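You operate a simulated robot arm through the tools that you are given. There is no shell and no other tool. Be economical: measure what you need, move in short steps, check, and stop when the job is done.

You are at the controls of a simulated robot arm. One attempt, no reset.

JOB
Fetch the curry shaker and set it on top of the black tub. Then put the oil jar on top of the blue box.
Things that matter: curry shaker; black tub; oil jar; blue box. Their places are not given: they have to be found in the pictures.

The check looks at the end state, three seconds after you hand in, the way a careful person would. Anything else that was tipped, shoved, dropped, spilled or broken makes it a failure.

ROBOT AND FRAMES
A 7-joint arm with a two-finger parallel gripper, fixed in place. Base frame: the origin is at the foot of the arm, x ahead of it, y to its left, z up; the work surface is at about z = 0. Units: mm, rad, N and s.
With the tool pointing down near the work surface it reaches from about 220 to 580 mm from the base axis. Its first joint turns from -1.152 to 1.152 rad. Payload 2.5 kg.
The TCP is the grasp point between the finger pads, 23 mm short of the fingertips. In the tool frame z runs along the fingers and y along their closing line. The gripper opens to 94 mm. The fingers are 38 mm wide and 10 mm thick; the gripper's body (54 by 96 mm) begins 39 mm behind the TCP.
Orientation is told as [roll, pitch, yaw] about the base's x, y, z axes, in that order, counted from this pose: with the fingers straight down and closing along the base's y, the tool's x points along the base's -x, its y along +y and its z along -z.

CONTROLS
- The arm moves only by the tool servo_tool. Its argument "increments" is a list of rows, each a list of 6 numbers: the shift along the tool's x, y, z in mm, then the turn, a rotation vector about the tool's x, y, z in rad. In form: [[dx, dy, dz, rx, ry, rz], ...]. A call has 1 to 10 rows; each row shifts and turns the commanded pose from where the row before left it, along the tool's axes as they then stand. "claw" is the opening in per cent of the stroke, from 0 (shut) to 100 (fully open), set as the call begins (left out, the last holds). Rows are played at 5 a second. More than 50 mm and 0.15 rad between two rows, or a gripper value outside its range, and nothing of the call is played. Where a pose cannot be reached the arm comes as near as it can. A force on the tool above 40 N (or 10 N above the force at the start of the call, whichever is more), or a blocked arm, ends the call early, and 0.2 s more pass. Each finger travels about 108 mm/s and halts on what it meets, pressing with about 21 N; the grip force reading is that of the motor and also rises with nothing between the fingers. The clock runs only during rows and for 0.2 s after the last one: add rows that do not move to give the fingers time. The reply holds the time, the measured pose of the TCP, the force on the tool along the base axes, the opening and the grip force, in the units named above and with some noise.
- Cameras (640 x 400 px; columns grow to the right, rows downward): "scene" is fixed at [112, -392.2, 553.6]; the picture's right is [0.91, -0.42, 0.00], its down [-0.25, -0.54, -0.81] and it looks along [0.34, 0.73, -0.59] (base axes); focal length 214 px, centre (320, 200). "wrist" rides on the gripper at [86, 16, -74] in the tool frame; the picture's right is [-0.18, 0.98, 0.00], its down [-0.58, -0.11, -0.81] and it looks along [-0.79, -0.15, 0.59] (tool axes); focal length 243 px, centre (320, 200).
- snapshot(camera): a new picture of that camera. The clock stands still meanwhile.
- measure_at(camera, pixels): there is no depth. For up to 12 entries [column, row, z] of the newest picture of that camera ("zoom" is the newest enlarged one), the place [x, y] in the base frame at which the ray of that pixel passes the height z, good to about 3 mm, but the place of the scene camera against the robot may be out by one fixed shift of up to 18 mm in any direction. The clock stands still meanwhile.
- inspect(camera, box): a new picture of the part [left, top, right, bottom] of that camera's present view, enlarged. The clock stands still meanwhile.
- sign_off(): hands the job in; it is judged then, once.

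Go step by step. Measure first, check grasps and placings, and put right what went wrong. The budget is 80 turns and 46 pictures, counting those below and the enlarged ones. Unless the task says otherwise, let go and move clear before handing in, and close with one line.

The tools are called after ">>>" by a JSON object that holds its "name" and its "arguments". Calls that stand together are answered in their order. servo_tool: Moves the arm, as the interface text tells. Its arguments: {"type":"object","properties":{"increments":{"type":"array","items":{"type":"array","items":{"type":"number"}}},"claw":{"type":"number"}},"required":["increments"]} The other tools are called the same way: snapshot (camera) takes a picture; measure_at (camera, pixels) gives the place at which the rays of pixels pass given heights; inspect (camera, box) takes an enlarged picture of a part of a camera's view; sign_off () hands the job in.

At the start:

```text
clock: 0.0
position: [421.2, 105.8, 421.5]
orientation: [-0.001, 0.0, 0.001]
force: [0.6, 0.1, 0.4]
opening: 94.0
gripper_force: 0.1
```

scene: 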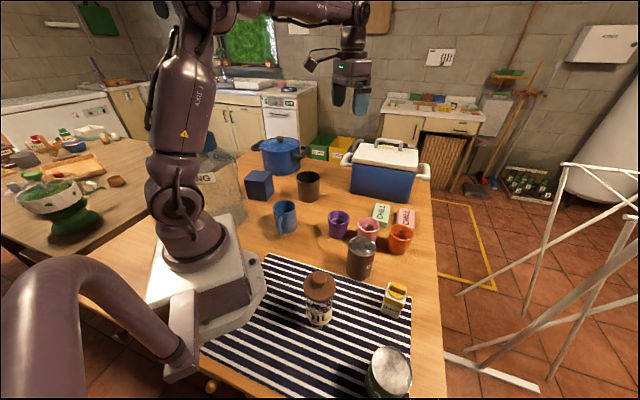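
wrist: 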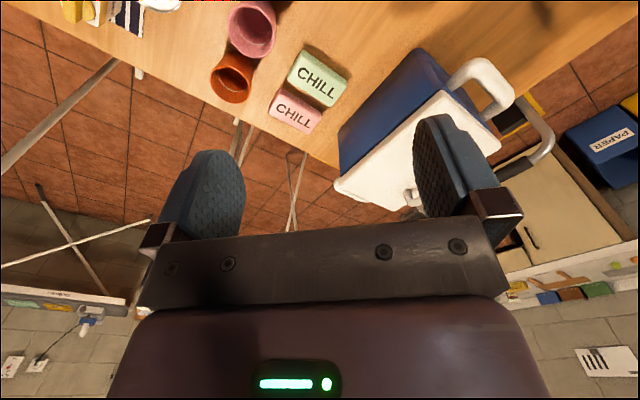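

The scene shows a yellow-topped small shaker at (395,298), an oil-like jar at (319,298), a black tub at (308,185) and a blue box at (259,184). I'll enlarge these to identify them.

>>> {"name": "inspect", "arguments": {"camera": "scene", "box": [270, 230, 430, 400]}}

>>> {"name": "inspect", "arguments": {"camera": "scene", "box": [220, 120, 440, 260]}}

```text
2.35 times, centred on (350, 315) of scene
```

zoom: 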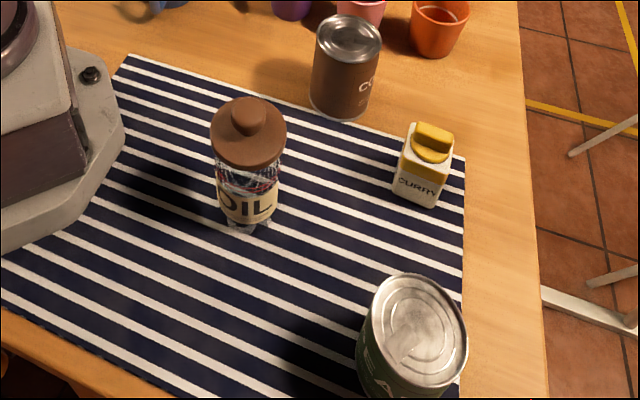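

```text
2.86 times, centred on (330, 190) of scene
```

zoom: 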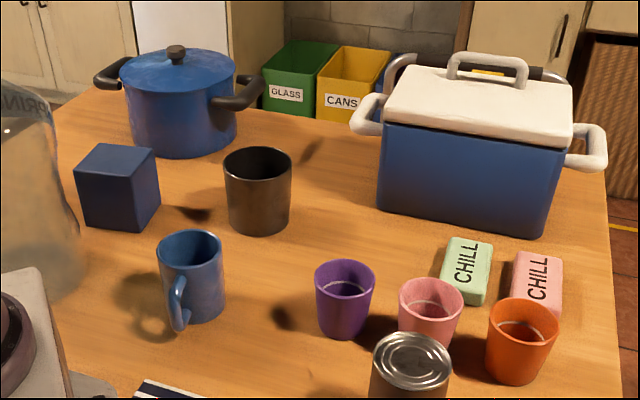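

The black tub looks like the dark cylinder; I need to see if its top is open. I'll measure base points and zoom in on it.

>>> {"name": "inspect", "arguments": {"camera": "scene", "box": [240, 160, 330, 216]}}

>>> {"name": "measure_at", "arguments": {"camera": "scene", "pixels": [[308, 200, 0], [308, 176, 80], [259, 200, 0], [258, 176, 70], [318, 326, 0], [317, 280, 130], [391, 314, 0], [396, 289, 70], [384, 372, 100], [358, 277, 0], [362, 243, 100], [286, 232, 0]]}}

```text
7.11 times, centred on (285, 188) of scene
```

zoom: 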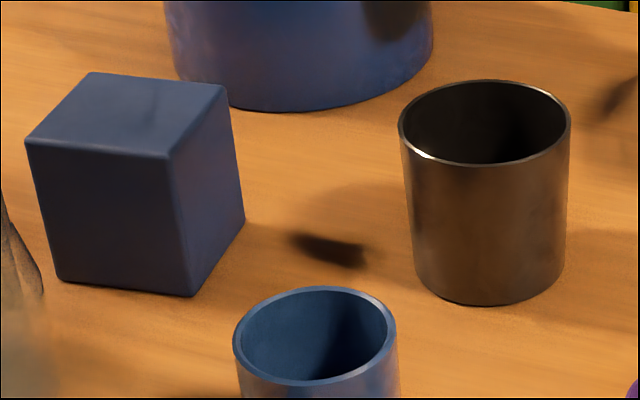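

```text
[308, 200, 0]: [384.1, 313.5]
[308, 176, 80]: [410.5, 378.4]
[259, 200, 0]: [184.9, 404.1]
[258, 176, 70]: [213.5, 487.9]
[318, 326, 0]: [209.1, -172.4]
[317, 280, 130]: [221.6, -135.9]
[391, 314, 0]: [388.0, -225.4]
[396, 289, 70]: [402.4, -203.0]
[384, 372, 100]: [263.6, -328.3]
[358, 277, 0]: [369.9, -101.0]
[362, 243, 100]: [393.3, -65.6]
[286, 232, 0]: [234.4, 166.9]
```

The dark tub has an open top roughly 100 mm wide. I'll turn the wrist camera toward the left side to measure the tub and the blue box directly, and look for any other black tub.

>>> {"name": "servo_tool", "arguments": {"increments": [[40, 19, 5, 0, 0, 0], [40, 19, 5, 0, 0, 0], [40, 19, 5, 0, 0, 0], [40, 19, 5, 0, 0, 0]], "claw": 100}}

>>> {"name": "servo_tool", "arguments": {"increments": [[0, 0, 0, 0, 0, -0.15], [0, 0, 0, 0, 0, -0.15], [0, 0, 0, 0, 0, -0.15], [0, 0, 0, 0, 0, -0.15], [0, 0, 0, 0, 0, -0.15], [0, 0, 0, 0, 0, -0.15], [0, 0, 0, 0, 0, -0.15], [0, 0, 0, 0, 0, -0.15], [0, 0, 0, 0, 0, 0], [0, 0, 0, 0, 0, 0]]}}

>>> {"name": "snapshot", "arguments": {"camera": "wrist"}}

```text
clock: 1.0
position: [260.4, 182.2, 400.2]
orientation: [0.0, -0.001, -0.002]
force: [0.5, 1.0, -0.3]
opening: 93.8
gripper_force: 0.1
```

```text
clock: 3.2
position: [261.5, 181.3, 400.3]
orientation: [0.0, -0.001, 1.197]
force: [-0.3, 0.8, 0.7]
opening: 94.2
gripper_force: 0.1
```

```text
40 pictures are left
```

wrist: 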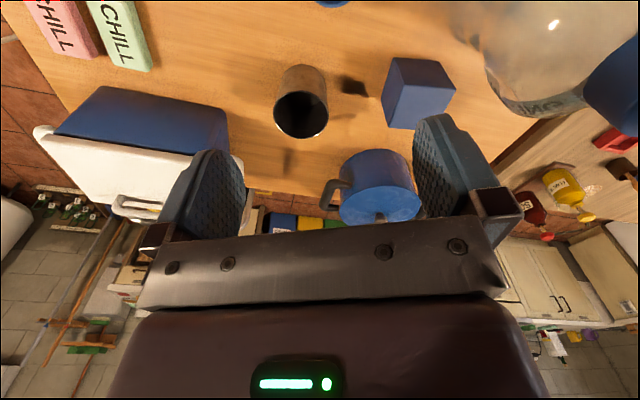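

The tub shows at (300,102) and the blue box at (418,92). I'll zoom for exact edges.

>>> {"name": "inspect", "arguments": {"camera": "wrist", "box": [250, 40, 470, 180]}}

```text
2.86 times, centred on (360, 110) of wrist
```

zoom: 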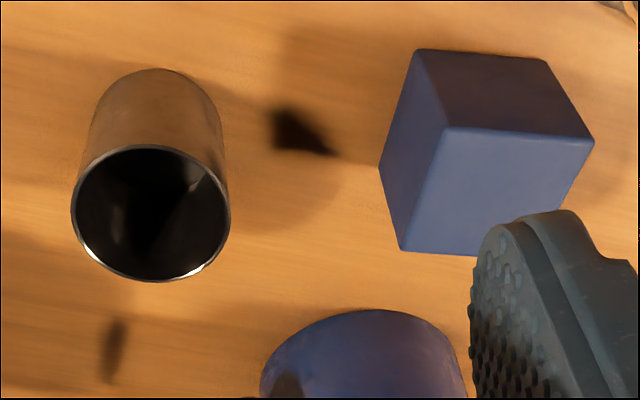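

>>> {"name": "measure_at", "arguments": {"camera": "zoom", "pixels": [[155, 69, 0], [155, 145, 90], [155, 145, 100], [152, 282, 100], [71, 205, 100], [231, 215, 100], [417, 50, 0], [543, 60, 0], [448, 128, 90], [594, 142, 90], [400, 250, 90], [594, 142, 80]]}}

```text
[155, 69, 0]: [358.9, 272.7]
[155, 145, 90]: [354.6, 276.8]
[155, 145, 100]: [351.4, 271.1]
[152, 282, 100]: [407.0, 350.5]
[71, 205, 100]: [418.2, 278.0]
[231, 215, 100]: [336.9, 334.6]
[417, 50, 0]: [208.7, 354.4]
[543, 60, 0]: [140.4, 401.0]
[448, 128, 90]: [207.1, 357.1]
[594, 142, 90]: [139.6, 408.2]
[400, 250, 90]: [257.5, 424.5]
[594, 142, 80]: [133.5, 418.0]
```

Tub: centre about (380,311), rim z≈97, diameter ≈97. Blue box: top centre about (198,415), z≈92, edge ≈84. Next I'll turn the wrist camera toward the oil jar and shaker on the right side.

>>> {"name": "servo_tool", "arguments": {"increments": [[0, 0, 0, 0, 0, 0.15], [0, 0, 0, 0, 0, 0.15], [0, 0, 0, 0, 0, 0.15], [0, 0, 0, 0, 0, 0.15], [0, 0, 0, 0, 0, 0.15], [0, 0, 0, 0, 0, 0.15], [0, 0, 0, 0, 0, 0.15], [0, 0, 0, 0, 0, 0.147], [-20, -45, 0, 0, 0, 0], [-20, -45, 0, 0, 0, 0]]}}

>>> {"name": "servo_tool", "arguments": {"increments": [[0, -45, 0, 0, 0, 0.15], [0, 0, 0, 0, 0, 0.15], [0, 0, 0, 0, 0, 0.15], [0, 0, 0, 0, 0, 0.15], [0, 0, 0, 0, 0, 0.15], [0, 0, 0, 0, 0, 0.15], [0, 0, 0, 0, 0, 0.15], [0, 0, 0, 0, 0, 0.15], [0, 0, 0, 0, 0, 0], [0, 0, 0, 0, 0, 0]]}}

>>> {"name": "snapshot", "arguments": {"camera": "wrist"}}

```text
clock: 5.4
position: [302.2, 90.7, 401.6]
orientation: [0.0, 0.001, 0.001]
force: [0.3, 0.7, 0.7]
opening: 94.1
gripper_force: 0.1
```

```text
clock: 7.6
position: [302.0, 46.9, 400.4]
orientation: [0.0, 0.001, -1.198]
force: [0.3, 0.0, -0.2]
opening: 94.0
gripper_force: 0.0
```

```text
38 pictures are left
```

wrist: 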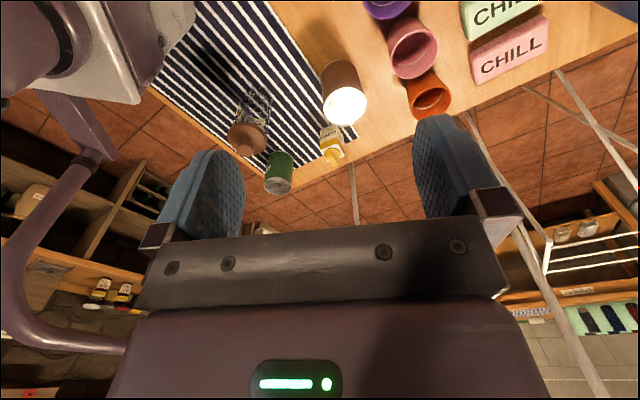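

The jar is at (250,125) and the shaker at (331,143). Zooming in on both.

>>> {"name": "inspect", "arguments": {"camera": "wrist", "box": [210, 70, 370, 200]}}

```text
3.08 times, centred on (290, 135) of wrist
```

zoom: 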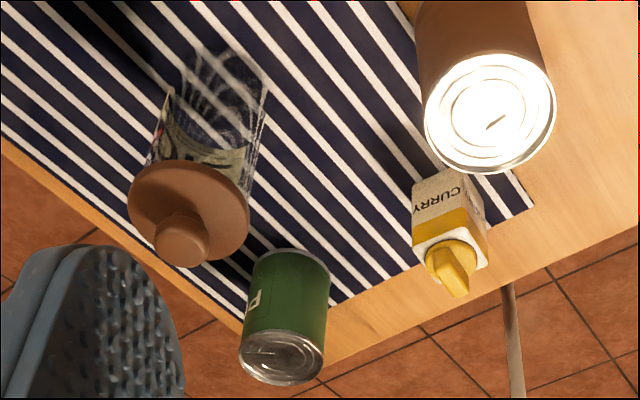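

>>> {"name": "measure_at", "arguments": {"camera": "zoom", "pixels": [[414, 188, 0], [461, 167, 0], [412, 240, 60], [466, 228, 60], [488, 264, 60], [215, 60, 0], [189, 210, 110], [189, 210, 125], [128, 200, 115], [249, 220, 115], [484, 225, 0], [182, 250, 140]]}}

```text
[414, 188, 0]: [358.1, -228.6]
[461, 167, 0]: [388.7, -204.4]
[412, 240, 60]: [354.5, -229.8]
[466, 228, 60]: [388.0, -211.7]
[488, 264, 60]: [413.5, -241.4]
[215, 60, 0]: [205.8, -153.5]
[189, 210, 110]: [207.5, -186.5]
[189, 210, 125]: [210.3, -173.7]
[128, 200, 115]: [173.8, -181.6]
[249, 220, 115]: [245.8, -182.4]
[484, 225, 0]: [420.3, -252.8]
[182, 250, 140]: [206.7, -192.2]
```

The shaker's base corners are (358,-229) and (389,-204), so it is about 39 mm square, turned about 39°, with its centre near (386,-234). I'll hover above it with the yaw aligned (-0.89) and look closer.

>>> {"name": "servo_tool", "arguments": {"increments": [[0, 0, 0, 0, 0, -0.14], [0, 0, 0, 0, 0, -0.14], [0, 0, 0, 0, 0, -0.028]]}}

>>> {"name": "servo_tool", "arguments": {"increments": [[-33.9, -13.9, 26.2, 0, 0, 0], [-33.9, -13.9, 26.2, 0, 0, 0], [-33.9, -13.9, 26.2, 0, 0, 0], [-33.9, -13.9, 26.2, 0, 0, 0], [-33.9, -13.9, 26.2, 0, 0, 0], [-33.9, -13.9, 26.2, 0, 0, 0], [-33.9, -13.9, 26.2, 0, 0, 0], [-33.9, -13.9, 26.2, 0, 0, 0], [0, 0, 0, 0, 0, 0]]}}

>>> {"name": "snapshot", "arguments": {"camera": "wrist"}}

```text
clock: 8.4
position: [301.4, 46.1, 401.9]
orientation: [0.0, 0.001, -0.888]
force: [0.6, -0.3, -0.2]
opening: 94.0
gripper_force: 0.0
```

```text
clock: 10.4
position: [385.4, -234.9, 191.4]
orientation: [0.0, 0.0, -0.888]
force: [-0.2, 0.0, -0.2]
opening: 93.6
gripper_force: 0.1
```

```text
36 pictures are left
```

wrist: 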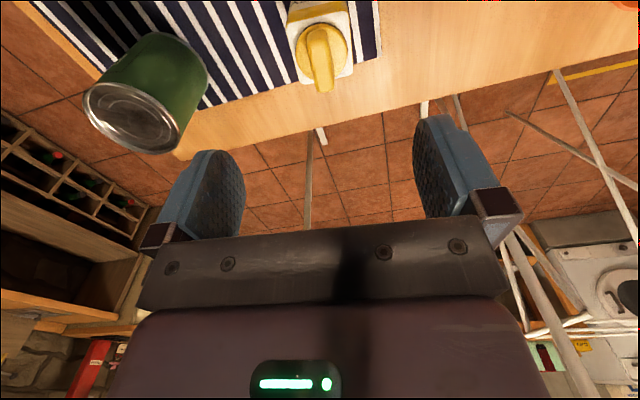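

>>> {"name": "inspect", "arguments": {"camera": "wrist", "box": [260, 0, 400, 100]}}

```text
4.00 times, centred on (330, 50) of wrist
```

zoom: 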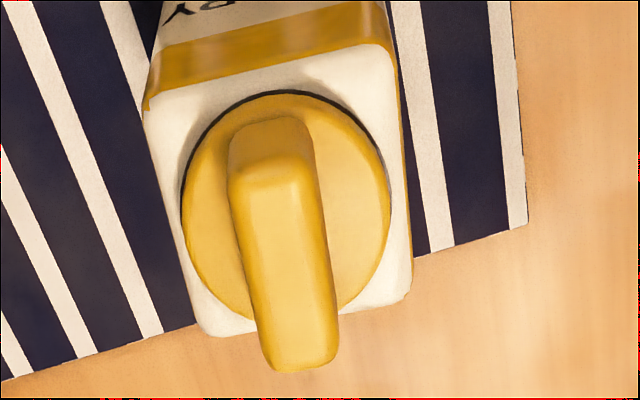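

>>> {"name": "measure_at", "arguments": {"camera": "zoom", "pixels": [[147, 100, 60], [388, 45, 60], [202, 335, 60], [412, 295, 60], [147, 100, 70], [388, 45, 70], [202, 335, 70], [412, 295, 70], [286, 205, 65], [285, 150, 80], [300, 340, 85]]}}

```text
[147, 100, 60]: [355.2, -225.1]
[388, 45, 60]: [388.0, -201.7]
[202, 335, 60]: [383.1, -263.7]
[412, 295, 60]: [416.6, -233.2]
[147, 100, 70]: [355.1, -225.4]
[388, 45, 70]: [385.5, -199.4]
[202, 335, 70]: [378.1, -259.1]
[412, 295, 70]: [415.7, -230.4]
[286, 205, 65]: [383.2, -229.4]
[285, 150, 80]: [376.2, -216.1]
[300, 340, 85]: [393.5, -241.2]
```

The shaker is about 40 × 45 mm at the top (z≈65), with its centre at (385,-230), and the yaw matches. I'll go down and grip at z≈58, high enough that the gripper body stays clear.

>>> {"name": "servo_tool", "arguments": {"increments": [[3.9, 3.1, 30, 0, 0, 0], [0, 0, 35, 0, 0, 0], [0, 0, 35, 0, 0, 0], [0, 0, 33, 0, 0, 0], [0, 0, 0, 0, 0, 0]]}}

>>> {"name": "inspect", "arguments": {"camera": "wrist", "box": [160, 80, 480, 280]}}

```text
clock: 11.6
position: [387.3, -230.5, 64.1]
orientation: [0.003, -0.009, -0.892]
force: [-4.8, 3.1, 14.9]
opening: 93.9
gripper_force: 0.1
stopped in row 5: the force on the tool passed its limit (the readings are from after the stop); the commanded pose is now the measured one
```

```text
2.00 times, centred on (320, 180) of wrist
```

zoom: 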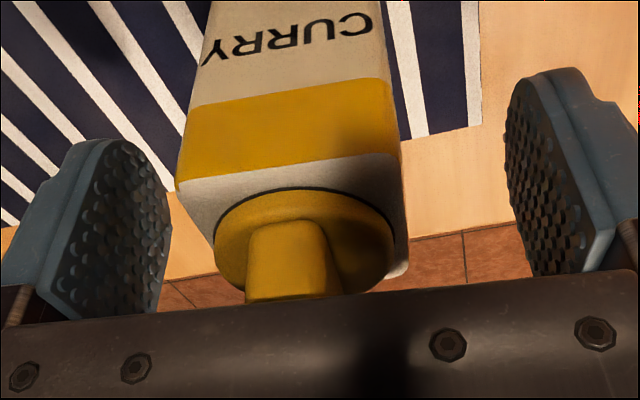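

The gripper body touched the shaker's knob at TCP z=64, so the shaker is about 100 mm tall. I'll back up 8 mm and then close.

>>> {"name": "servo_tool", "arguments": {"increments": [[0, 0, -4, 0, 0, 0], [0, 0, -4, 0, 0, 0], [0, 0, 0, 0, 0, 0]]}}

>>> {"name": "inspect", "arguments": {"camera": "wrist", "box": [160, 80, 480, 280]}}

>>> {"name": "snapshot", "arguments": {"camera": "scene"}}

```text
clock: 12.4
position: [388.4, -230.8, 70.6]
orientation: [0.002, -0.008, -0.89]
force: [0.3, 0.4, 0.5]
opening: 94.2
gripper_force: 0.1
```

```text
2.00 times, centred on (320, 180) of wrist
```

zoom: 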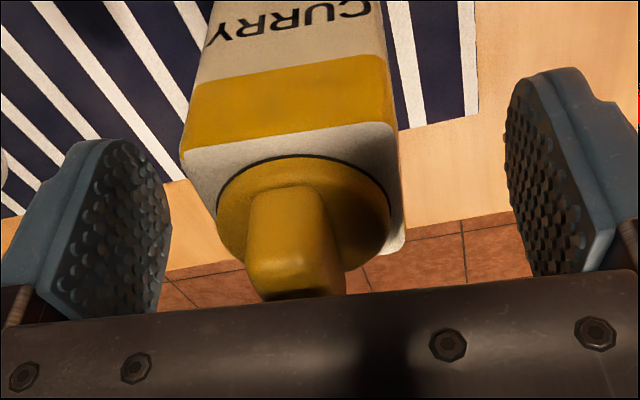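

```text
32 pictures are left
```

scene: 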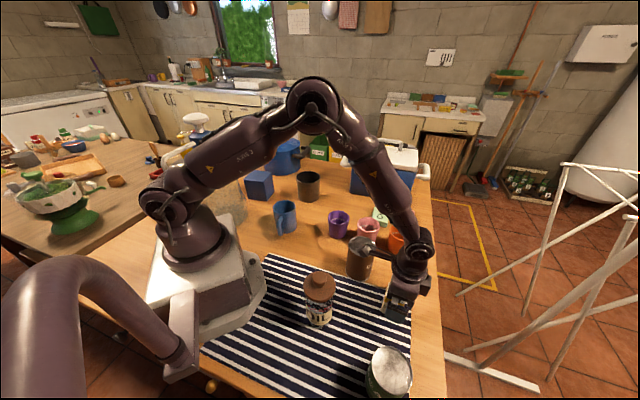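

Clear now. The shaker sits about 5 mm toward the left finger, so I'll shift that way, lower 3 mm, and close.

>>> {"name": "servo_tool", "arguments": {"increments": [[0, -5.5, 3, 0, 0, 0], [0, 0, 0, 0, 0, 0]]}}

>>> {"name": "servo_tool", "arguments": {"increments": [[0, 0, 0, 0, 0, 0], [0, 0, 0, 0, 0, 0], [0, 0, 0, 0, 0, 0], [0, 0, 0, 0, 0, 0], [0, 0, 0, 0, 0, 0]], "claw": 0}}

>>> {"name": "snapshot", "arguments": {"camera": "wrist"}}

```text
clock: 13.0
position: [384.6, -233.0, 67.3]
orientation: [0.003, -0.008, -0.889]
force: [-0.6, 0.1, -0.4]
opening: 93.9
gripper_force: 0.0
```

```text
clock: 14.2
position: [383.6, -233.3, 68.0]
orientation: [0.003, -0.009, -0.891]
force: [0.8, 0.7, 1.8]
opening: 43.8
gripper_force: 21.1
```

```text
31 pictures are left
```

wrist: 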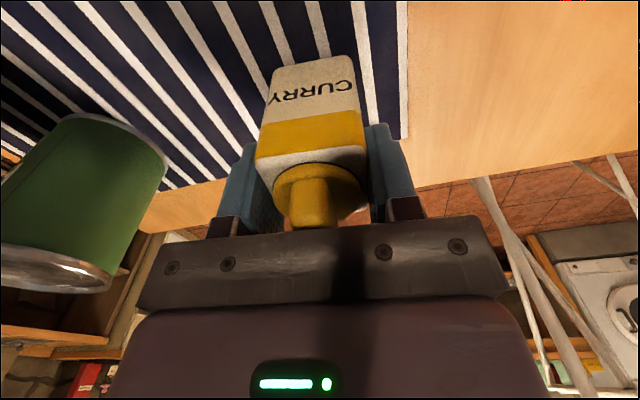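

Held: opening 43.8 mm at 21 N, grip height about 68 mm above the shaker's base. I'll lift, square the yaw to 0 and carry it toward the tub at height, stopping short to look into the tub.

>>> {"name": "servo_tool", "arguments": {"increments": [[0, 0, -30, 0, 0, 0], [0, 0, -42, 0, 0, 0], [0, 0, -42, 0, 0, 0], [0, 0, -43, 0, 0, 0], [0, 0, -43, 0, 0, 0]]}}

>>> {"name": "servo_tool", "arguments": {"increments": [[0, 0, 0, 0, 0, -0.148], [0, 0, 0, 0, 0, -0.148], [0, 0, 0, 0, 0, -0.148], [0, 0, 0, 0, 0, -0.148], [0, 0, 0, 0, 0, -0.148], [0, 0, 0, 0, 0, -0.148], [0, 0, 0, 0, 0, 0]]}}

>>> {"name": "servo_tool", "arguments": {"increments": [[3.2, 40, 0, 0, 0, 0], [3.2, 40, 0, 0, 0, 0], [3.2, 40, 0, 0, 0, 0], [3.2, 40, 0, 0, 0, 0], [3.2, 40, 0, 0, 0, 0], [3.2, 40, 0, 0, 0, 0], [3.2, 40, 0, 0, 0, 0], [3.2, 40, 0, 0, 0, 0], [3.2, 40, 0, 0, 0, 0], [3.2, 40, 0, 0, 0, 0]]}}

>>> {"name": "snapshot", "arguments": {"camera": "wrist"}}

```text
clock: 15.4
position: [382.7, -231.7, 269.2]
orientation: [0.002, -0.007, -0.888]
force: [1.1, -0.6, -0.5]
opening: 43.7
gripper_force: 20.6
```

```text
clock: 17.0
position: [382.1, -231.7, 266.9]
orientation: [-0.005, -0.006, 0.003]
force: [0.7, -0.3, -1.2]
opening: 44.0
gripper_force: 21.4
```

```text
clock: 19.2
position: [348.7, 167.8, 266.9]
orientation: [-0.003, -0.005, -0.003]
force: [0.0, -0.5, -0.5]
opening: 43.5
gripper_force: 21.1
```

```text
30 pictures are left
```

wrist: 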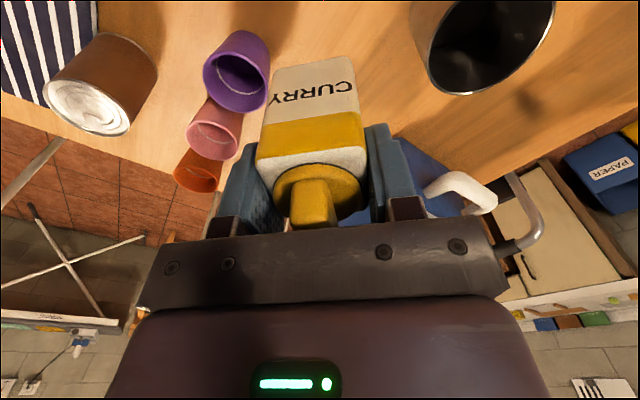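

>>> {"name": "inspect", "arguments": {"camera": "wrist", "box": [400, 0, 570, 106]}}

```text
3.76 times, centred on (485, 53) of wrist
```

zoom: 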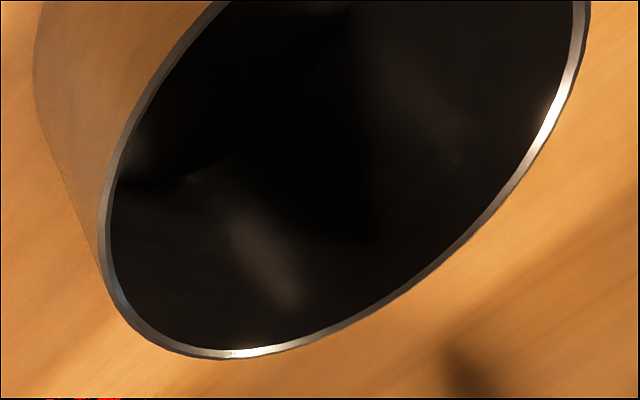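

The tub is an open vessel with a thin rim. I'll measure rim points to fit its centre more exactly.

>>> {"name": "measure_at", "arguments": {"camera": "zoom", "pixels": [[99, 225, 97], [112, 290, 97], [150, 333, 97], [235, 357, 97], [320, 338, 97], [400, 293, 97], [520, 175, 97], [588, 20, 97], [130, 140, 97], [200, 20, 97], [40, 110, 0], [190, 177, 10]]}}

```text
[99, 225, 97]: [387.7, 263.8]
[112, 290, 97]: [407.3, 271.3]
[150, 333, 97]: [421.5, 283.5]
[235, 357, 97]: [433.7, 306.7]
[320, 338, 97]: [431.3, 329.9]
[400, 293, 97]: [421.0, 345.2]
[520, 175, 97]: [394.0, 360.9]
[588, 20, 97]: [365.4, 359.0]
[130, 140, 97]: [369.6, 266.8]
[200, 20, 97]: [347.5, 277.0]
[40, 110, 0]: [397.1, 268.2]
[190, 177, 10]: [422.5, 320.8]
```

Circle fit: tub centre (384.5,312.5), R≈49. Moving the shaker over it and down to just above the rim (base z≈110).

>>> {"name": "servo_tool", "arguments": {"increments": [[-9, 36.2, 0, 0, 0, 0], [-9, 36.2, 0, 0, 0, 0], [-9, 36.2, 0, 0, 0, 0], [-8.8, 36.1, 0, 0, 0, 0], [0, 0, 0, 0, 0, 0], [0, 0, 30, 0, 0, 0], [0, 0, 30, 0, 0, 0], [0, 0, 29, 0, 0, 0], [0, 0, 0, 0, 0, 0]]}}

>>> {"name": "inspect", "arguments": {"camera": "scene", "box": [250, 120, 370, 210]}}

>>> {"name": "snapshot", "arguments": {"camera": "wrist"}}

```text
clock: 21.2
position: [387.7, 312.7, 176.1]
orientation: [-0.003, -0.006, -0.002]
force: [0.1, 0.2, 0.0]
opening: 43.4
gripper_force: 20.8
```

```text
4.44 times, centred on (310, 165) of scene
```

zoom: 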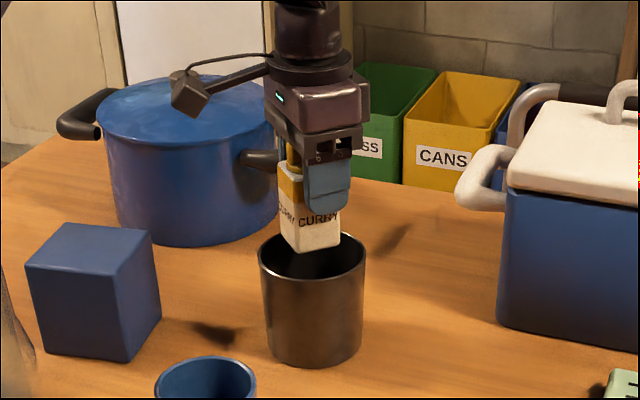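

```text
27 pictures are left
```

wrist: 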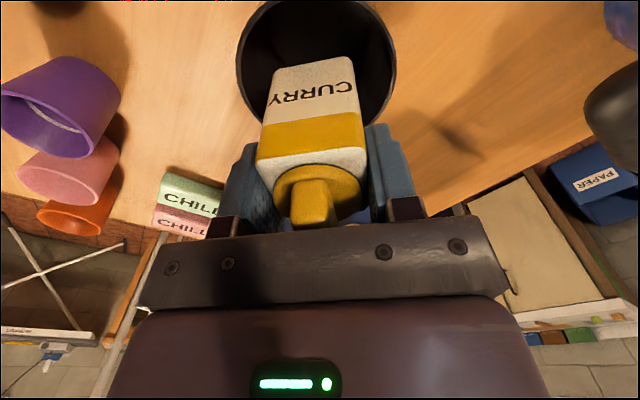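

The shaker is centred over the opening. The pot's handle at (590,105) in the wrist view is nearby, so I'll check its distance before going lower.

>>> {"name": "measure_at", "arguments": {"camera": "wrist", "pixels": [[587, 105, 100], [587, 105, 140], [600, 150, 110], [317, 112, 97], [237, 60, 97], [397, 60, 97]]}}

```text
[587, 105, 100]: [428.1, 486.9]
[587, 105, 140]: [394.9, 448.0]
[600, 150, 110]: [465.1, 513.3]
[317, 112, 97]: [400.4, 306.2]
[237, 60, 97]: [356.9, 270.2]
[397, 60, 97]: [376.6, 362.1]
```

The handle is at least 85 mm away from the gripper. Probing down gently, watching the force, to see where the tub gives support.

>>> {"name": "servo_tool", "arguments": {"increments": [[2, 0, 0, 0, 0, 0], [0, 0, 8, 0, 0, 0], [0, 0, 8, 0, 0, 0], [0, 0, 8, 0, 0, 0], [0, 0, 8, 0, 0, 0], [0, 0, 0, 0, 0, 0]]}}

```text
clock: 22.2
position: [387.0, 314.3, 159.3]
orientation: [0.002, -0.015, -0.002]
force: [-3.0, -1.9, 6.4]
opening: 43.8
gripper_force: 21.3
stopped in row 5: the force on the tool passed its limit (the readings are from after the stop); the commanded pose is now the measured one
```

Contact came at base z≈91, near the rim level. I'll check whether it's a corner on the rim or a real support.

>>> {"name": "inspect", "arguments": {"camera": "scene", "box": [270, 140, 340, 205]}}

>>> {"name": "snapshot", "arguments": {"camera": "wrist"}}

```text
6.15 times, centred on (305, 172) of scene
```

zoom: 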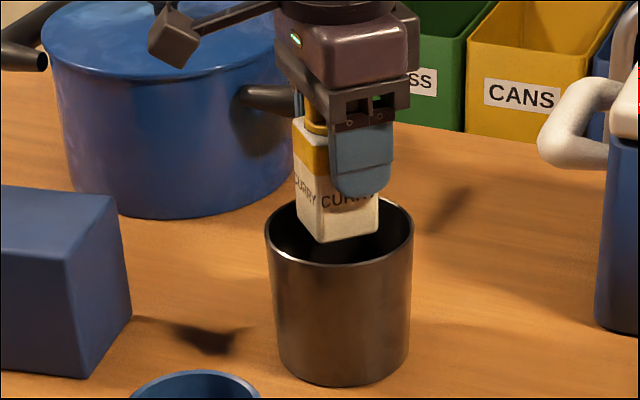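

```text
25 pictures are left
```

wrist: 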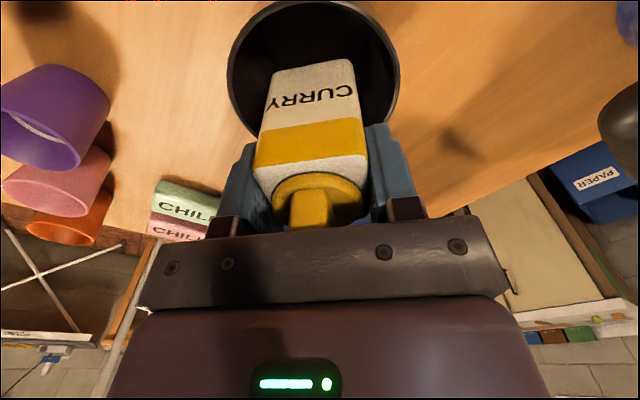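

>>> {"name": "measure_at", "arguments": {"camera": "wrist", "pixels": [[272, 73, 91], [351, 60, 91], [272, 73, 97], [351, 60, 97], [228, 60, 97], [399, 75, 97], [232, 90, 97], [385, 125, 97], [300, 3, 97]]}}

>>> {"name": "measure_at", "arguments": {"camera": "zoom", "pixels": [[320, 242, 91], [380, 234, 91], [340, 266, 97], [266, 235, 97], [413, 230, 97], [340, 196, 97]]}}

```text
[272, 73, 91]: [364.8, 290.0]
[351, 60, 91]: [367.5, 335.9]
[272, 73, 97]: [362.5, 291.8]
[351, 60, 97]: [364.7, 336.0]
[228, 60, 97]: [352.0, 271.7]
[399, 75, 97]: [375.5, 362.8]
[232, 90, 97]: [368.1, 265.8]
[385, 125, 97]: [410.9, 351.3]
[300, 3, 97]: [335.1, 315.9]
```

```text
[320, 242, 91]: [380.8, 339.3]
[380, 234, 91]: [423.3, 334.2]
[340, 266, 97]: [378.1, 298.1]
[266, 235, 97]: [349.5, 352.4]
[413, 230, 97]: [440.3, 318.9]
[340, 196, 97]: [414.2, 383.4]
```

The shaker's base (x 366–410, y 290–336) is well inside the rim circle and touching nothing at the sides, so there is a supporting surface at about z=91. I'll press 1.5 mm more to confirm before letting go.

>>> {"name": "servo_tool", "arguments": {"increments": [[0, 0, -2, 0, 0, 0], [0, 0, 0, 0, 0, 0]]}}

>>> {"name": "servo_tool", "arguments": {"increments": [[0, 0, 1.5, 0, 0, 0], [0, 0, 1.5, 0, 0, 0], [0, 0, 1, 0, 0, 0], [0, 0, 0, 0, 0, 0]]}}

```text
clock: 22.8
position: [387.5, 312.9, 160.1]
orientation: [0.001, -0.014, -0.002]
force: [0.5, -0.3, -0.9]
opening: 43.6
gripper_force: 21.0
```

```text
clock: 23.8
position: [388.4, 313.7, 159.0]
orientation: [0.005, -0.019, -0.002]
force: [-7.1, -8.2, 36.4]
opening: 43.5
gripper_force: 21.5
```

Solid support (36 N at z=159). I'll ease up 1 mm and open gently.

>>> {"name": "servo_tool", "arguments": {"increments": [[0, 0, -2.6, 0, 0, 0], [0, 0, 0, 0, 0, 0]]}}

>>> {"name": "servo_tool", "arguments": {"increments": [[0, 0, 0, 0, 0, 0], [0, 0, 0, 0, 0, 0]], "claw": 60}}

>>> {"name": "snapshot", "arguments": {"camera": "wrist"}}

>>> {"name": "inspect", "arguments": {"camera": "scene", "box": [270, 140, 340, 205]}}

```text
clock: 24.4
position: [387.5, 313.7, 158.4]
orientation: [0.002, -0.017, -0.001]
force: [4.7, 2.2, 13.5]
opening: 43.7
gripper_force: 21.0
```

```text
clock: 25.0
position: [387.6, 313.9, 159.3]
orientation: [0.002, -0.013, -0.001]
force: [1.0, 1.4, 16.3]
opening: 56.3
gripper_force: 0.1
```

```text
24 pictures are left
```

wrist: 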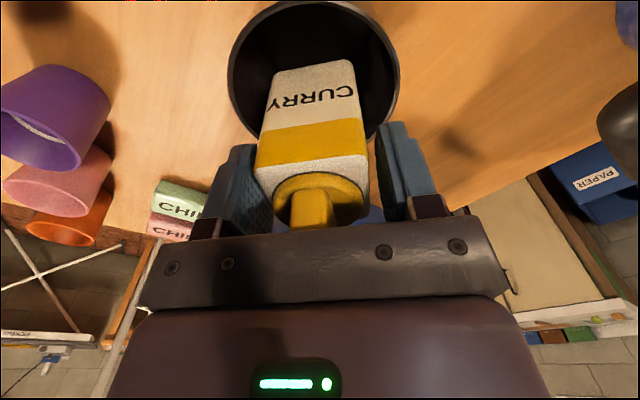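

```text
6.15 times, centred on (305, 172) of scene
```

zoom: 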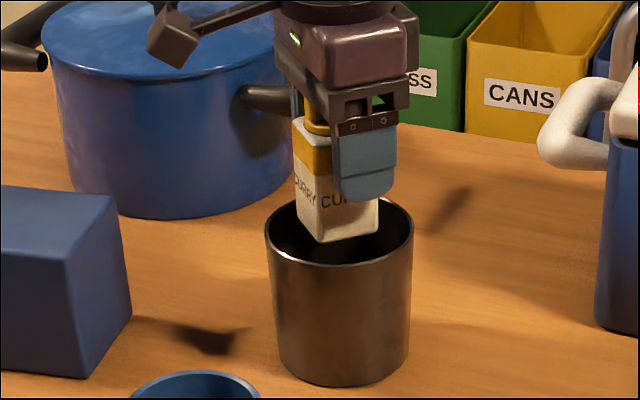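

Released and the shaker stands still. The 16 N reading suggests the palm is touching the knob, so I'll raise straight up slowly.

>>> {"name": "servo_tool", "arguments": {"increments": [[0, 0, -3, 0, 0, 0], [0, 0, -3, 0, 0, 0], [0, 0, 0, 0, 0, 0]]}}

>>> {"name": "servo_tool", "arguments": {"increments": [[0, 0, 0, 0, 0, 0], [0, 0, 0, 0, 0, 0]], "claw": 90}}

>>> {"name": "snapshot", "arguments": {"camera": "wrist"}}

```text
clock: 25.8
position: [386.4, 312.2, 164.8]
orientation: [0.002, -0.015, -0.001]
force: [-0.3, 0.5, 0.3]
opening: 56.2
gripper_force: 0.1
```

```text
clock: 26.4
position: [388.1, 312.9, 165.1]
orientation: [0.0, -0.017, -0.002]
force: [0.5, 0.8, 0.4]
opening: 85.0
gripper_force: 0.1
```

```text
22 pictures are left
```

wrist: 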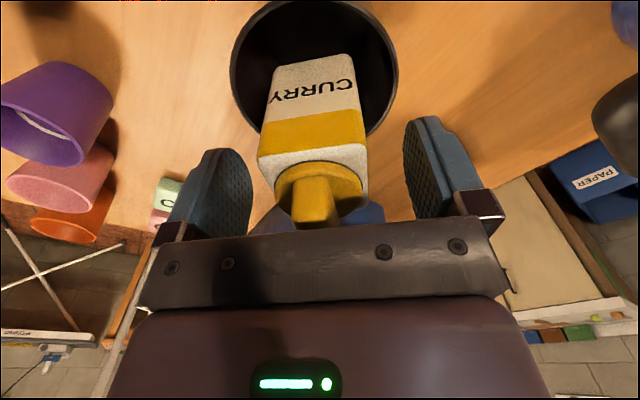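

The shaker stands upright on its own. I'll go straight up, then move to a viewing place near the oil jar.

>>> {"name": "servo_tool", "arguments": {"increments": [[0, 0, -20, 0, 0, 0], [0, 0, -40, 0, 0, 0], [0, 0, -40, 0, 0, 0], [0, 0, -40, 0, 0, 0], [0, 0, 0, 0, 0, 0]], "claw": 100}}

>>> {"name": "servo_tool", "arguments": {"increments": [[17.6, -41.4, 3.3, 0, 0, 0], [17.6, -41.4, 3.3, 0, 0, 0], [17.6, -41.4, 3.3, 0, 0, 0], [17.6, -41.4, 3.3, 0, 0, 0], [17.6, -41.4, 3.3, 0, 0, 0], [17.6, -41.4, 3.3, 0, 0, 0], [17.6, -41.4, 3.3, 0, 0, 0], [17.6, -41.4, 3.3, 0, 0, 0], [17.6, -41.4, 3.3, 0, 0, 0], [0, 0, 0, 0, 0, 0]]}}

>>> {"name": "servo_tool", "arguments": {"increments": [[0, 0, 0, 0, 0, 0.15], [0, 0, 0, 0, 0, 0.15], [0, 0, 0, 0, 0, 0.15], [0, 0, 0, 0, 0, 0.15], [0, 0, 0, 0, 0, 0.15], [0, 0, 0, 0, 0, 0.15], [0, 0, 0, 0, 0, 0.15], [0, 0, 0, 0, 0, 0.15], [0, 0, 0, 0, 0, 0]]}}

>>> {"name": "inspect", "arguments": {"camera": "wrist", "box": [220, 0, 420, 180]}}

>>> {"name": "inspect", "arguments": {"camera": "scene", "box": [240, 120, 360, 220]}}

```text
clock: 27.6
position: [385.1, 313.1, 304.8]
orientation: [0.001, -0.013, -0.002]
force: [-1.1, -0.5, 0.0]
opening: 94.1
gripper_force: 0.1
```

```text
clock: 29.8
position: [225.4, -58.9, 270.0]
orientation: [0.001, -0.016, -0.004]
force: [0.2, -0.2, 0.7]
opening: 94.0
gripper_force: 0.0
```

```text
clock: 31.8
position: [226.2, -59.1, 271.8]
orientation: [0.013, -0.003, -1.206]
force: [1.1, -0.7, 1.0]
opening: 93.9
gripper_force: 0.0
```

```text
2.22 times, centred on (320, 90) of wrist
```

zoom: 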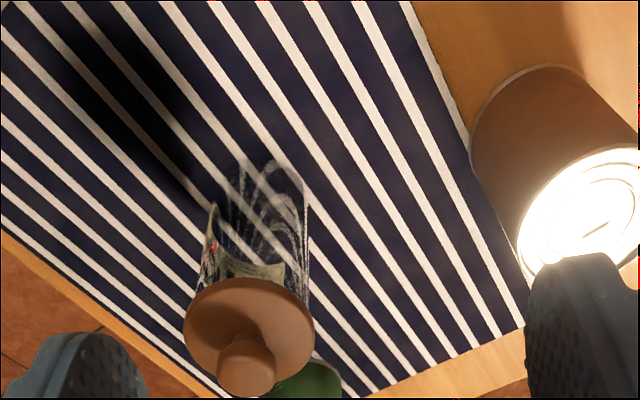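

```text
4.00 times, centred on (300, 170) of scene
```

zoom: 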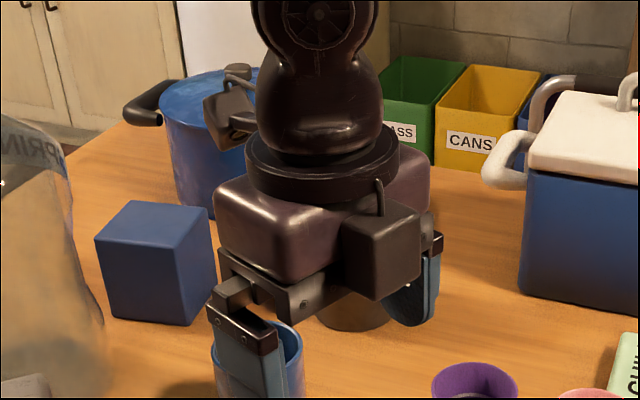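

>>> {"name": "snapshot", "arguments": {"camera": "wrist"}}

>>> {"name": "measure_at", "arguments": {"camera": "wrist", "pixels": [[288, 149, 100], [288, 149, 110], [288, 149, 125], [294, 72, 0], [258.4, 151, 115], [317.4, 151, 115], [286, 166, 130], [286, 166, 150], [267, 91, 0], [312, 86, 0]]}}

```text
19 pictures are left
```

wrist: 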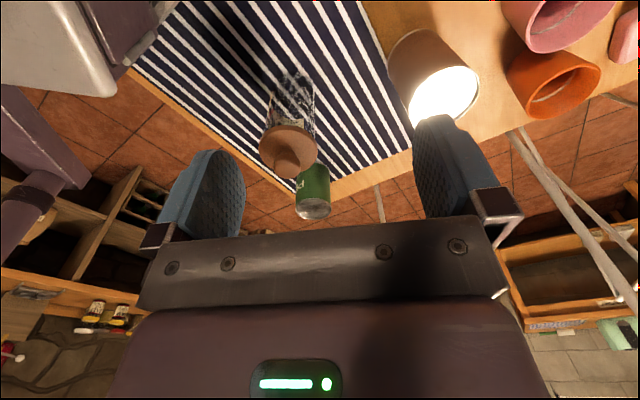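

```text
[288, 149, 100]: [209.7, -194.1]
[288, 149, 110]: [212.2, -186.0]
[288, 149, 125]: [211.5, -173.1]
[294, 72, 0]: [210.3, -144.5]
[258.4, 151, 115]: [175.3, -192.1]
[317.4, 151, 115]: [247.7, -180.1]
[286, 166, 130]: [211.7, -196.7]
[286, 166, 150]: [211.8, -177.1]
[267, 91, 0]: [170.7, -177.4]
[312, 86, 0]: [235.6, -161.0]
```

Jar: lid centre about (210,-176), lid diameter ≈72 at z≈120, knob top near z≈150. Moving to hover above it and look again.

>>> {"name": "servo_tool", "arguments": {"increments": [[-34.5, -18.9, 10, 0, 0, 0], [-34.5, -18.9, 10, 0, 0, 0], [-34.6, -18.9, 10, 0, 0, 0], [0, 0, 20, 0, 0, 0], [0, 0, 18, 0, 0, 0], [0, 0, 0, 0, 0, 0]]}}

>>> {"name": "snapshot", "arguments": {"camera": "wrist"}}

>>> {"name": "inspect", "arguments": {"camera": "scene", "box": [250, 210, 400, 340]}}

```text
clock: 33.2
position: [212.7, -177.2, 203.4]
orientation: [0.013, -0.002, -1.2]
force: [0.1, -0.1, 0.2]
opening: 93.7
gripper_force: 0.1
```

```text
18 pictures are left
```

wrist: 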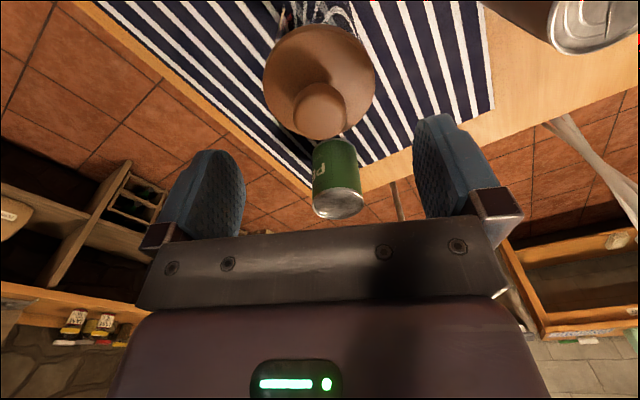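

```text
3.08 times, centred on (325, 275) of scene
```

zoom: 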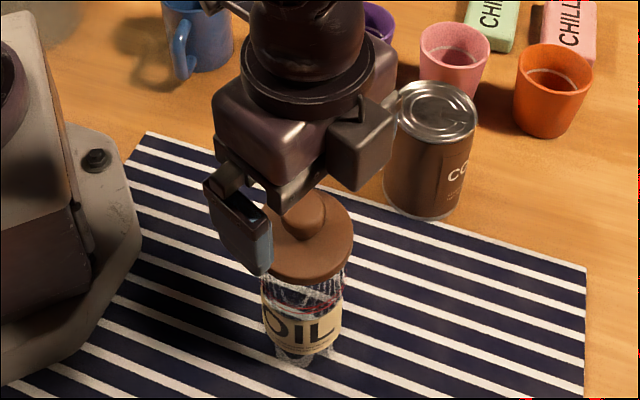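

>>> {"name": "measure_at", "arguments": {"camera": "wrist", "pixels": [[263, 85, 110], [376, 75, 110], [318, 24, 110], [322, 138, 110], [263, 85, 125], [376, 75, 125], [318, 24, 125], [322, 138, 125], [322, 103, 130], [322, 103, 150], [322, 103, 160]]}}

```text
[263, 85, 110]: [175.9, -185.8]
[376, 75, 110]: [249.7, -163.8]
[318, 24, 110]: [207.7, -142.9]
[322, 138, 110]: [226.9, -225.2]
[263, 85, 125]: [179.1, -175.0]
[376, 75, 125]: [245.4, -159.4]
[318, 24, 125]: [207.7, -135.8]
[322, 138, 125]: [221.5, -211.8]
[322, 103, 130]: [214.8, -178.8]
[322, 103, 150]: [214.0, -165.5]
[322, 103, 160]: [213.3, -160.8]
```

The jar axis is near (212,-175), aligned with the TCP. Lowering to z≈135 around the lid, then checking.

>>> {"name": "servo_tool", "arguments": {"increments": [[1.5, 0, 25, 0, 0, 0], [0, 0, 22, 0, 0, 0], [0, 0, 20, 0, 0, 0], [0, 0, 0, 0, 0, 0]]}}

>>> {"name": "snapshot", "arguments": {"camera": "wrist"}}

```text
clock: 34.2
position: [213.5, -173.6, 136.3]
orientation: [0.014, -0.002, -1.202]
force: [0.3, -0.2, -0.2]
opening: 94.0
gripper_force: 0.1
```

```text
16 pictures are left
```

wrist: 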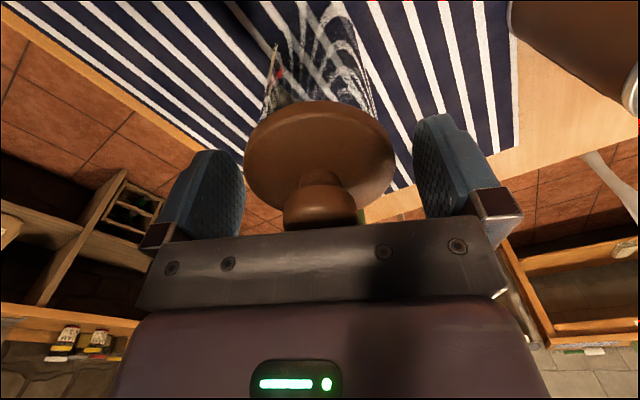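

The lid is centred between the fingers (column 320), and the knob is close to the palm. I'll go down slowly, letting force stop the move if the palm meets the knob.

>>> {"name": "servo_tool", "arguments": {"increments": [[0, 0, 2.5, 0, 0, 0], [0, 0, 2.5, 0, 0, 0], [0, 0, 2.5, 0, 0, 0], [0, 0, 2.5, 0, 0, 0], [0, 0, 0, 0, 0, 0]]}}

>>> {"name": "snapshot", "arguments": {"camera": "wrist"}}

```text
clock: 35.4
position: [213.0, -174.9, 126.9]
orientation: [0.016, -0.004, -1.203]
force: [-0.5, 0.0, 1.7]
opening: 94.0
gripper_force: 0.1
```

```text
15 pictures are left
```

wrist: 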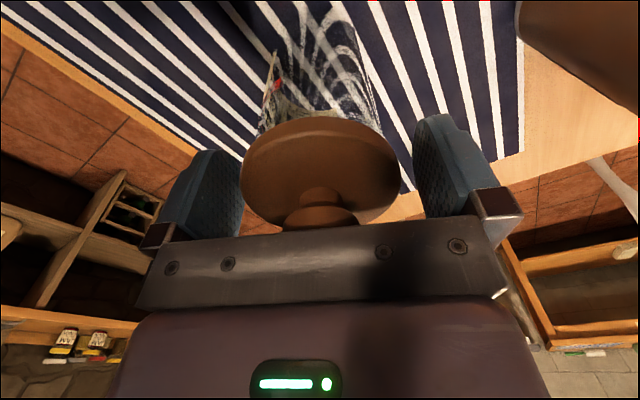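

>>> {"name": "servo_tool", "arguments": {"increments": [[0, 0, 2, 0, 0, 0], [0, 0, 2, 0, 0, 0], [0, 0, 2, 0, 0, 0], [0, 0, 0, 0, 0, 0]]}}

```text
clock: 36.0
position: [215.2, -175.8, 126.1]
orientation: [0.019, -0.009, -1.203]
force: [-4.5, 4.2, 26.7]
opening: 93.9
gripper_force: 0.1
stopped in row 3: the force on the tool passed its limit (the readings are from after the stop); the commanded pose is now the measured one
```

The palm touched the knob at TCP z=126. I'll back off 2 mm and close on the lid.

>>> {"name": "servo_tool", "arguments": {"increments": [[0, 0, -2, 0, 0, 0], [0, 0, 0, 0, 0, 0]]}}

>>> {"name": "servo_tool", "arguments": {"increments": [[0, 0, 0, 0, 0, 0], [0, 0, 0, 0, 0, 0], [0, 0, 0, 0, 0, 0], [0, 0, 0, 0, 0, 0]], "claw": 0}}

>>> {"name": "snapshot", "arguments": {"camera": "wrist"}}

```text
clock: 36.6
position: [212.7, -175.3, 125.4]
orientation: [0.018, -0.007, -1.201]
force: [0.0, 1.6, 6.1]
opening: 94.1
gripper_force: 0.0
```

```text
clock: 37.6
position: [215.5, -175.5, 125.6]
orientation: [0.015, -0.007, -1.203]
force: [2.3, 1.5, 5.8]
opening: 65.9
gripper_force: 21.1
```

```text
14 pictures are left
```

wrist: 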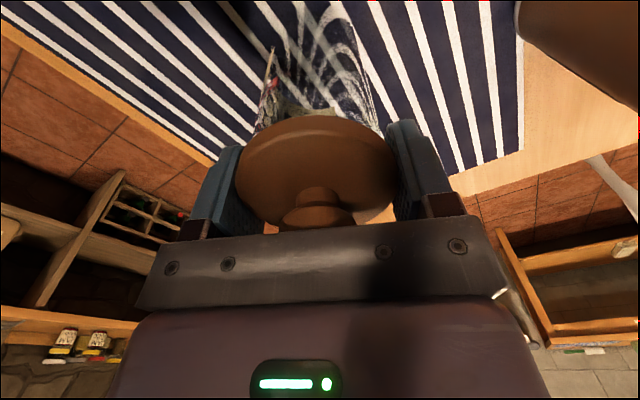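

The lid is gripped at 65.9 mm with 21 N. Small lift to check that the whole jar comes along.

>>> {"name": "servo_tool", "arguments": {"increments": [[0, 0, -10, 0, 0, 0], [0, 0, -15, 0, 0, 0], [0, 0, -15, 0, 0, 0], [0, 0, 0, 0, 0, 0]]}}

>>> {"name": "inspect", "arguments": {"camera": "scene", "box": [250, 210, 400, 340]}}

```text
clock: 38.6
position: [213.2, -175.7, 167.3]
orientation: [0.016, -0.007, -1.203]
force: [0.3, 0.3, -2.3]
opening: 65.9
gripper_force: 20.9
```

```text
3.08 times, centred on (325, 275) of scene
```

zoom: 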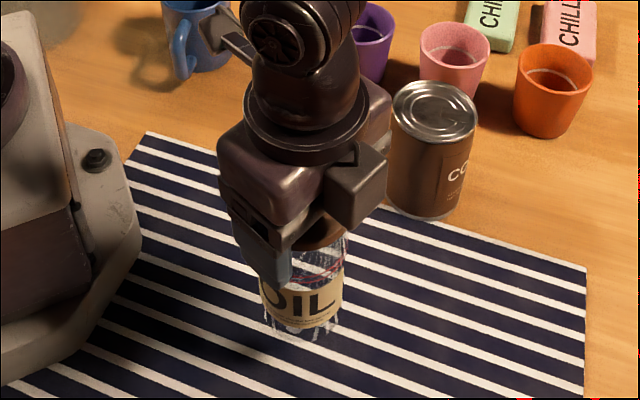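

The jar hangs upright and whole (base about 125.5 mm below the TCP). I'll raise to z≈300, move out in front of the base, turn the yaw to 0 and go to a point short of the box to look.

>>> {"name": "servo_tool", "arguments": {"increments": [[0, 0, -33, 0, 0, 0], [0, 0, -33, 0, 0, 0], [0, 0, -33, 0, 0, 0], [0, 0, -33, 0, 0, 0], [25.9, 30.7, 0, 0, 0, 0], [25.9, 30.7, 0, 0, 0, 0], [25.9, 30.7, 0, 0, 0, 0], [25.9, 30.7, 0, 0, 0, 0], [25.9, 30.7, 0, 0, 0, 0], [0, 0, 0, 0, 0, 0]]}}

>>> {"name": "servo_tool", "arguments": {"increments": [[0, 0, 0, 0, 0, -0.15], [0, 0, 0, 0, 0, -0.15], [0, 0, 0, 0, 0, -0.15], [0, 0, 0, 0, 0, -0.15], [0, 0, 0, 0, 0, -0.15], [0, 0, 0, 0, 0, -0.15], [0, 0, 0, 0, 0, -0.15], [0, 0, 0, 0, 0, -0.15], [0, 0, 0, 0, 0, 0]]}}

>>> {"name": "servo_tool", "arguments": {"increments": [[5, 40, 0, 0, 0, 0], [5, 40, 0, 0, 0, 0], [5, 40, 0, 0, 0, 0], [5, 40, 0, 0, 0, 0], [5, 40, 0, 0, 0, 0], [0, 0, 0, 0, 0, 0]]}}

>>> {"name": "snapshot", "arguments": {"camera": "scene"}}

```text
clock: 40.8
position: [308.0, 0.8, 300.3]
orientation: [0.016, -0.008, -1.202]
force: [1.0, 0.1, -2.6]
opening: 65.8
gripper_force: 21.6
```

```text
clock: 42.8
position: [306.7, 0.4, 299.2]
orientation: [-0.001, -0.018, -0.002]
force: [0.3, -0.3, -2.4]
opening: 65.8
gripper_force: 21.0
```

```text
clock: 44.2
position: [282.1, 200.8, 298.8]
orientation: [-0.001, -0.021, -0.003]
force: [0.1, -0.2, -2.3]
opening: 65.9
gripper_force: 21.1
```

```text
12 pictures are left
```

scene: 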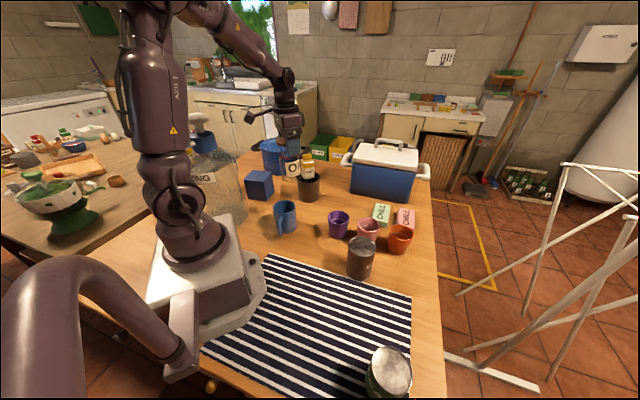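

A large clear jug with a blue cap stands at (215,180), near the blue box. I need its size and place to plan the approach.

>>> {"name": "inspect", "arguments": {"camera": "scene", "box": [170, 100, 330, 240]}}

>>> {"name": "measure_at", "arguments": {"camera": "scene", "pixels": [[245, 205, 0], [243, 190, 50], [238, 222, 0], [215, 150, 200], [235, 155, 180], [246, 180, 100], [259, 200, 0], [204, 130, 280]]}}

```text
2.86 times, centred on (250, 170) of scene
```

zoom: 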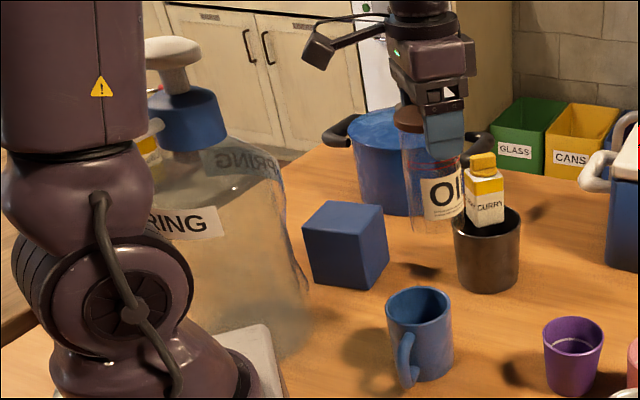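

```text
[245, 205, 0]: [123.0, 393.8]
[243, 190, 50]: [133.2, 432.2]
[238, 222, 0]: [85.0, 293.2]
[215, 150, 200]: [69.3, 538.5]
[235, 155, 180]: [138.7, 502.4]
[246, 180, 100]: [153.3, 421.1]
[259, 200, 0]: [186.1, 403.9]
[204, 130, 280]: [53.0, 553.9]
```

Jug axis is roughly (65,300) with radius ≈67, so at yaw 0 the gripper and camera stay over 70 mm away from it. Box centre is about (199,413), top z≈93. Moving over the box at height, then checking.

>>> {"name": "servo_tool", "arguments": {"increments": [[16.6, 42.4, 0, 0, 0, 0], [16.6, 42.4, 0, 0, 0, 0], [16.6, 42.4, 0, 0, 0, 0], [16.6, 42.4, 0, 0, 0, 0], [16.6, 42.4, 0, 0, 0, 0], [0, 0, 0, 0, 0, 0], [0, 0, 0, 0, 0, 0]]}}

>>> {"name": "inspect", "arguments": {"camera": "scene", "box": [200, 90, 330, 210]}}

>>> {"name": "snapshot", "arguments": {"camera": "wrist"}}

```text
clock: 45.8
position: [200.1, 413.0, 297.7]
orientation: [0.0, -0.021, -0.006]
force: [-0.2, 0.5, -2.5]
opening: 65.4
gripper_force: 21.3
```

```text
3.33 times, centred on (265, 150) of scene
```

zoom: 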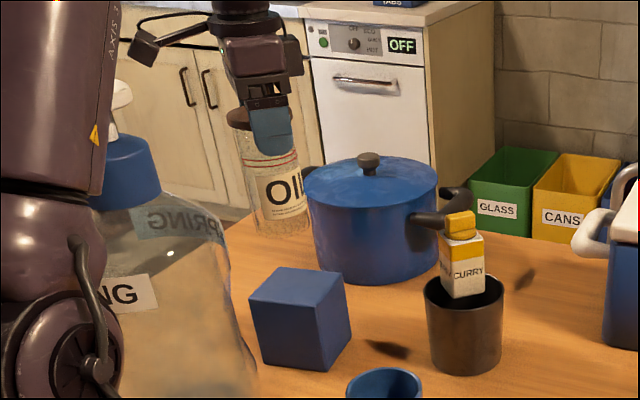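

```text
9 pictures are left
```

wrist: 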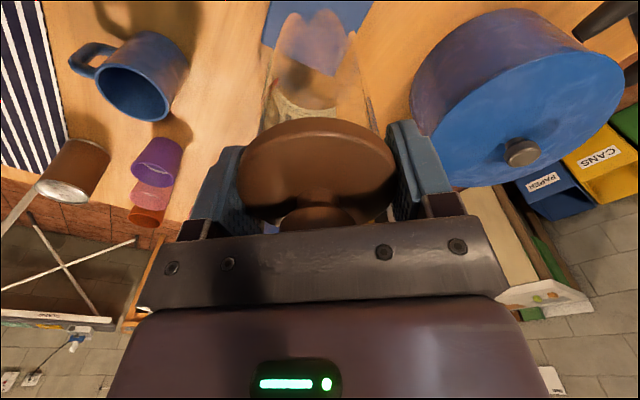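

>>> {"name": "inspect", "arguments": {"camera": "wrist", "box": [230, 0, 400, 106]}}

```text
3.76 times, centred on (315, 53) of wrist
```

zoom: 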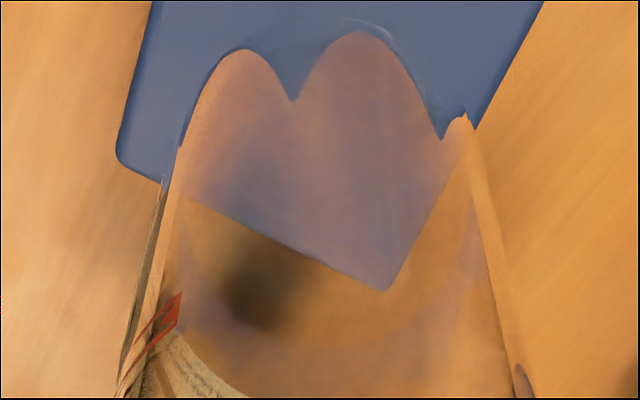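

>>> {"name": "measure_at", "arguments": {"camera": "zoom", "pixels": [[118, 163, 90], [388, 291, 90], [118, 163, 95], [388, 291, 95], [542, 0, 95], [150, 0, 95], [295, 18, 173], [295, 18, 165]]}}

```text
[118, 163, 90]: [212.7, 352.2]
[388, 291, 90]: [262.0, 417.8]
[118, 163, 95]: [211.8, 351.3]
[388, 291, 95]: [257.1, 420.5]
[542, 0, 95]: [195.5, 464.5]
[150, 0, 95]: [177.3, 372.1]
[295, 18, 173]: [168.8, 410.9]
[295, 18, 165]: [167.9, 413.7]
```

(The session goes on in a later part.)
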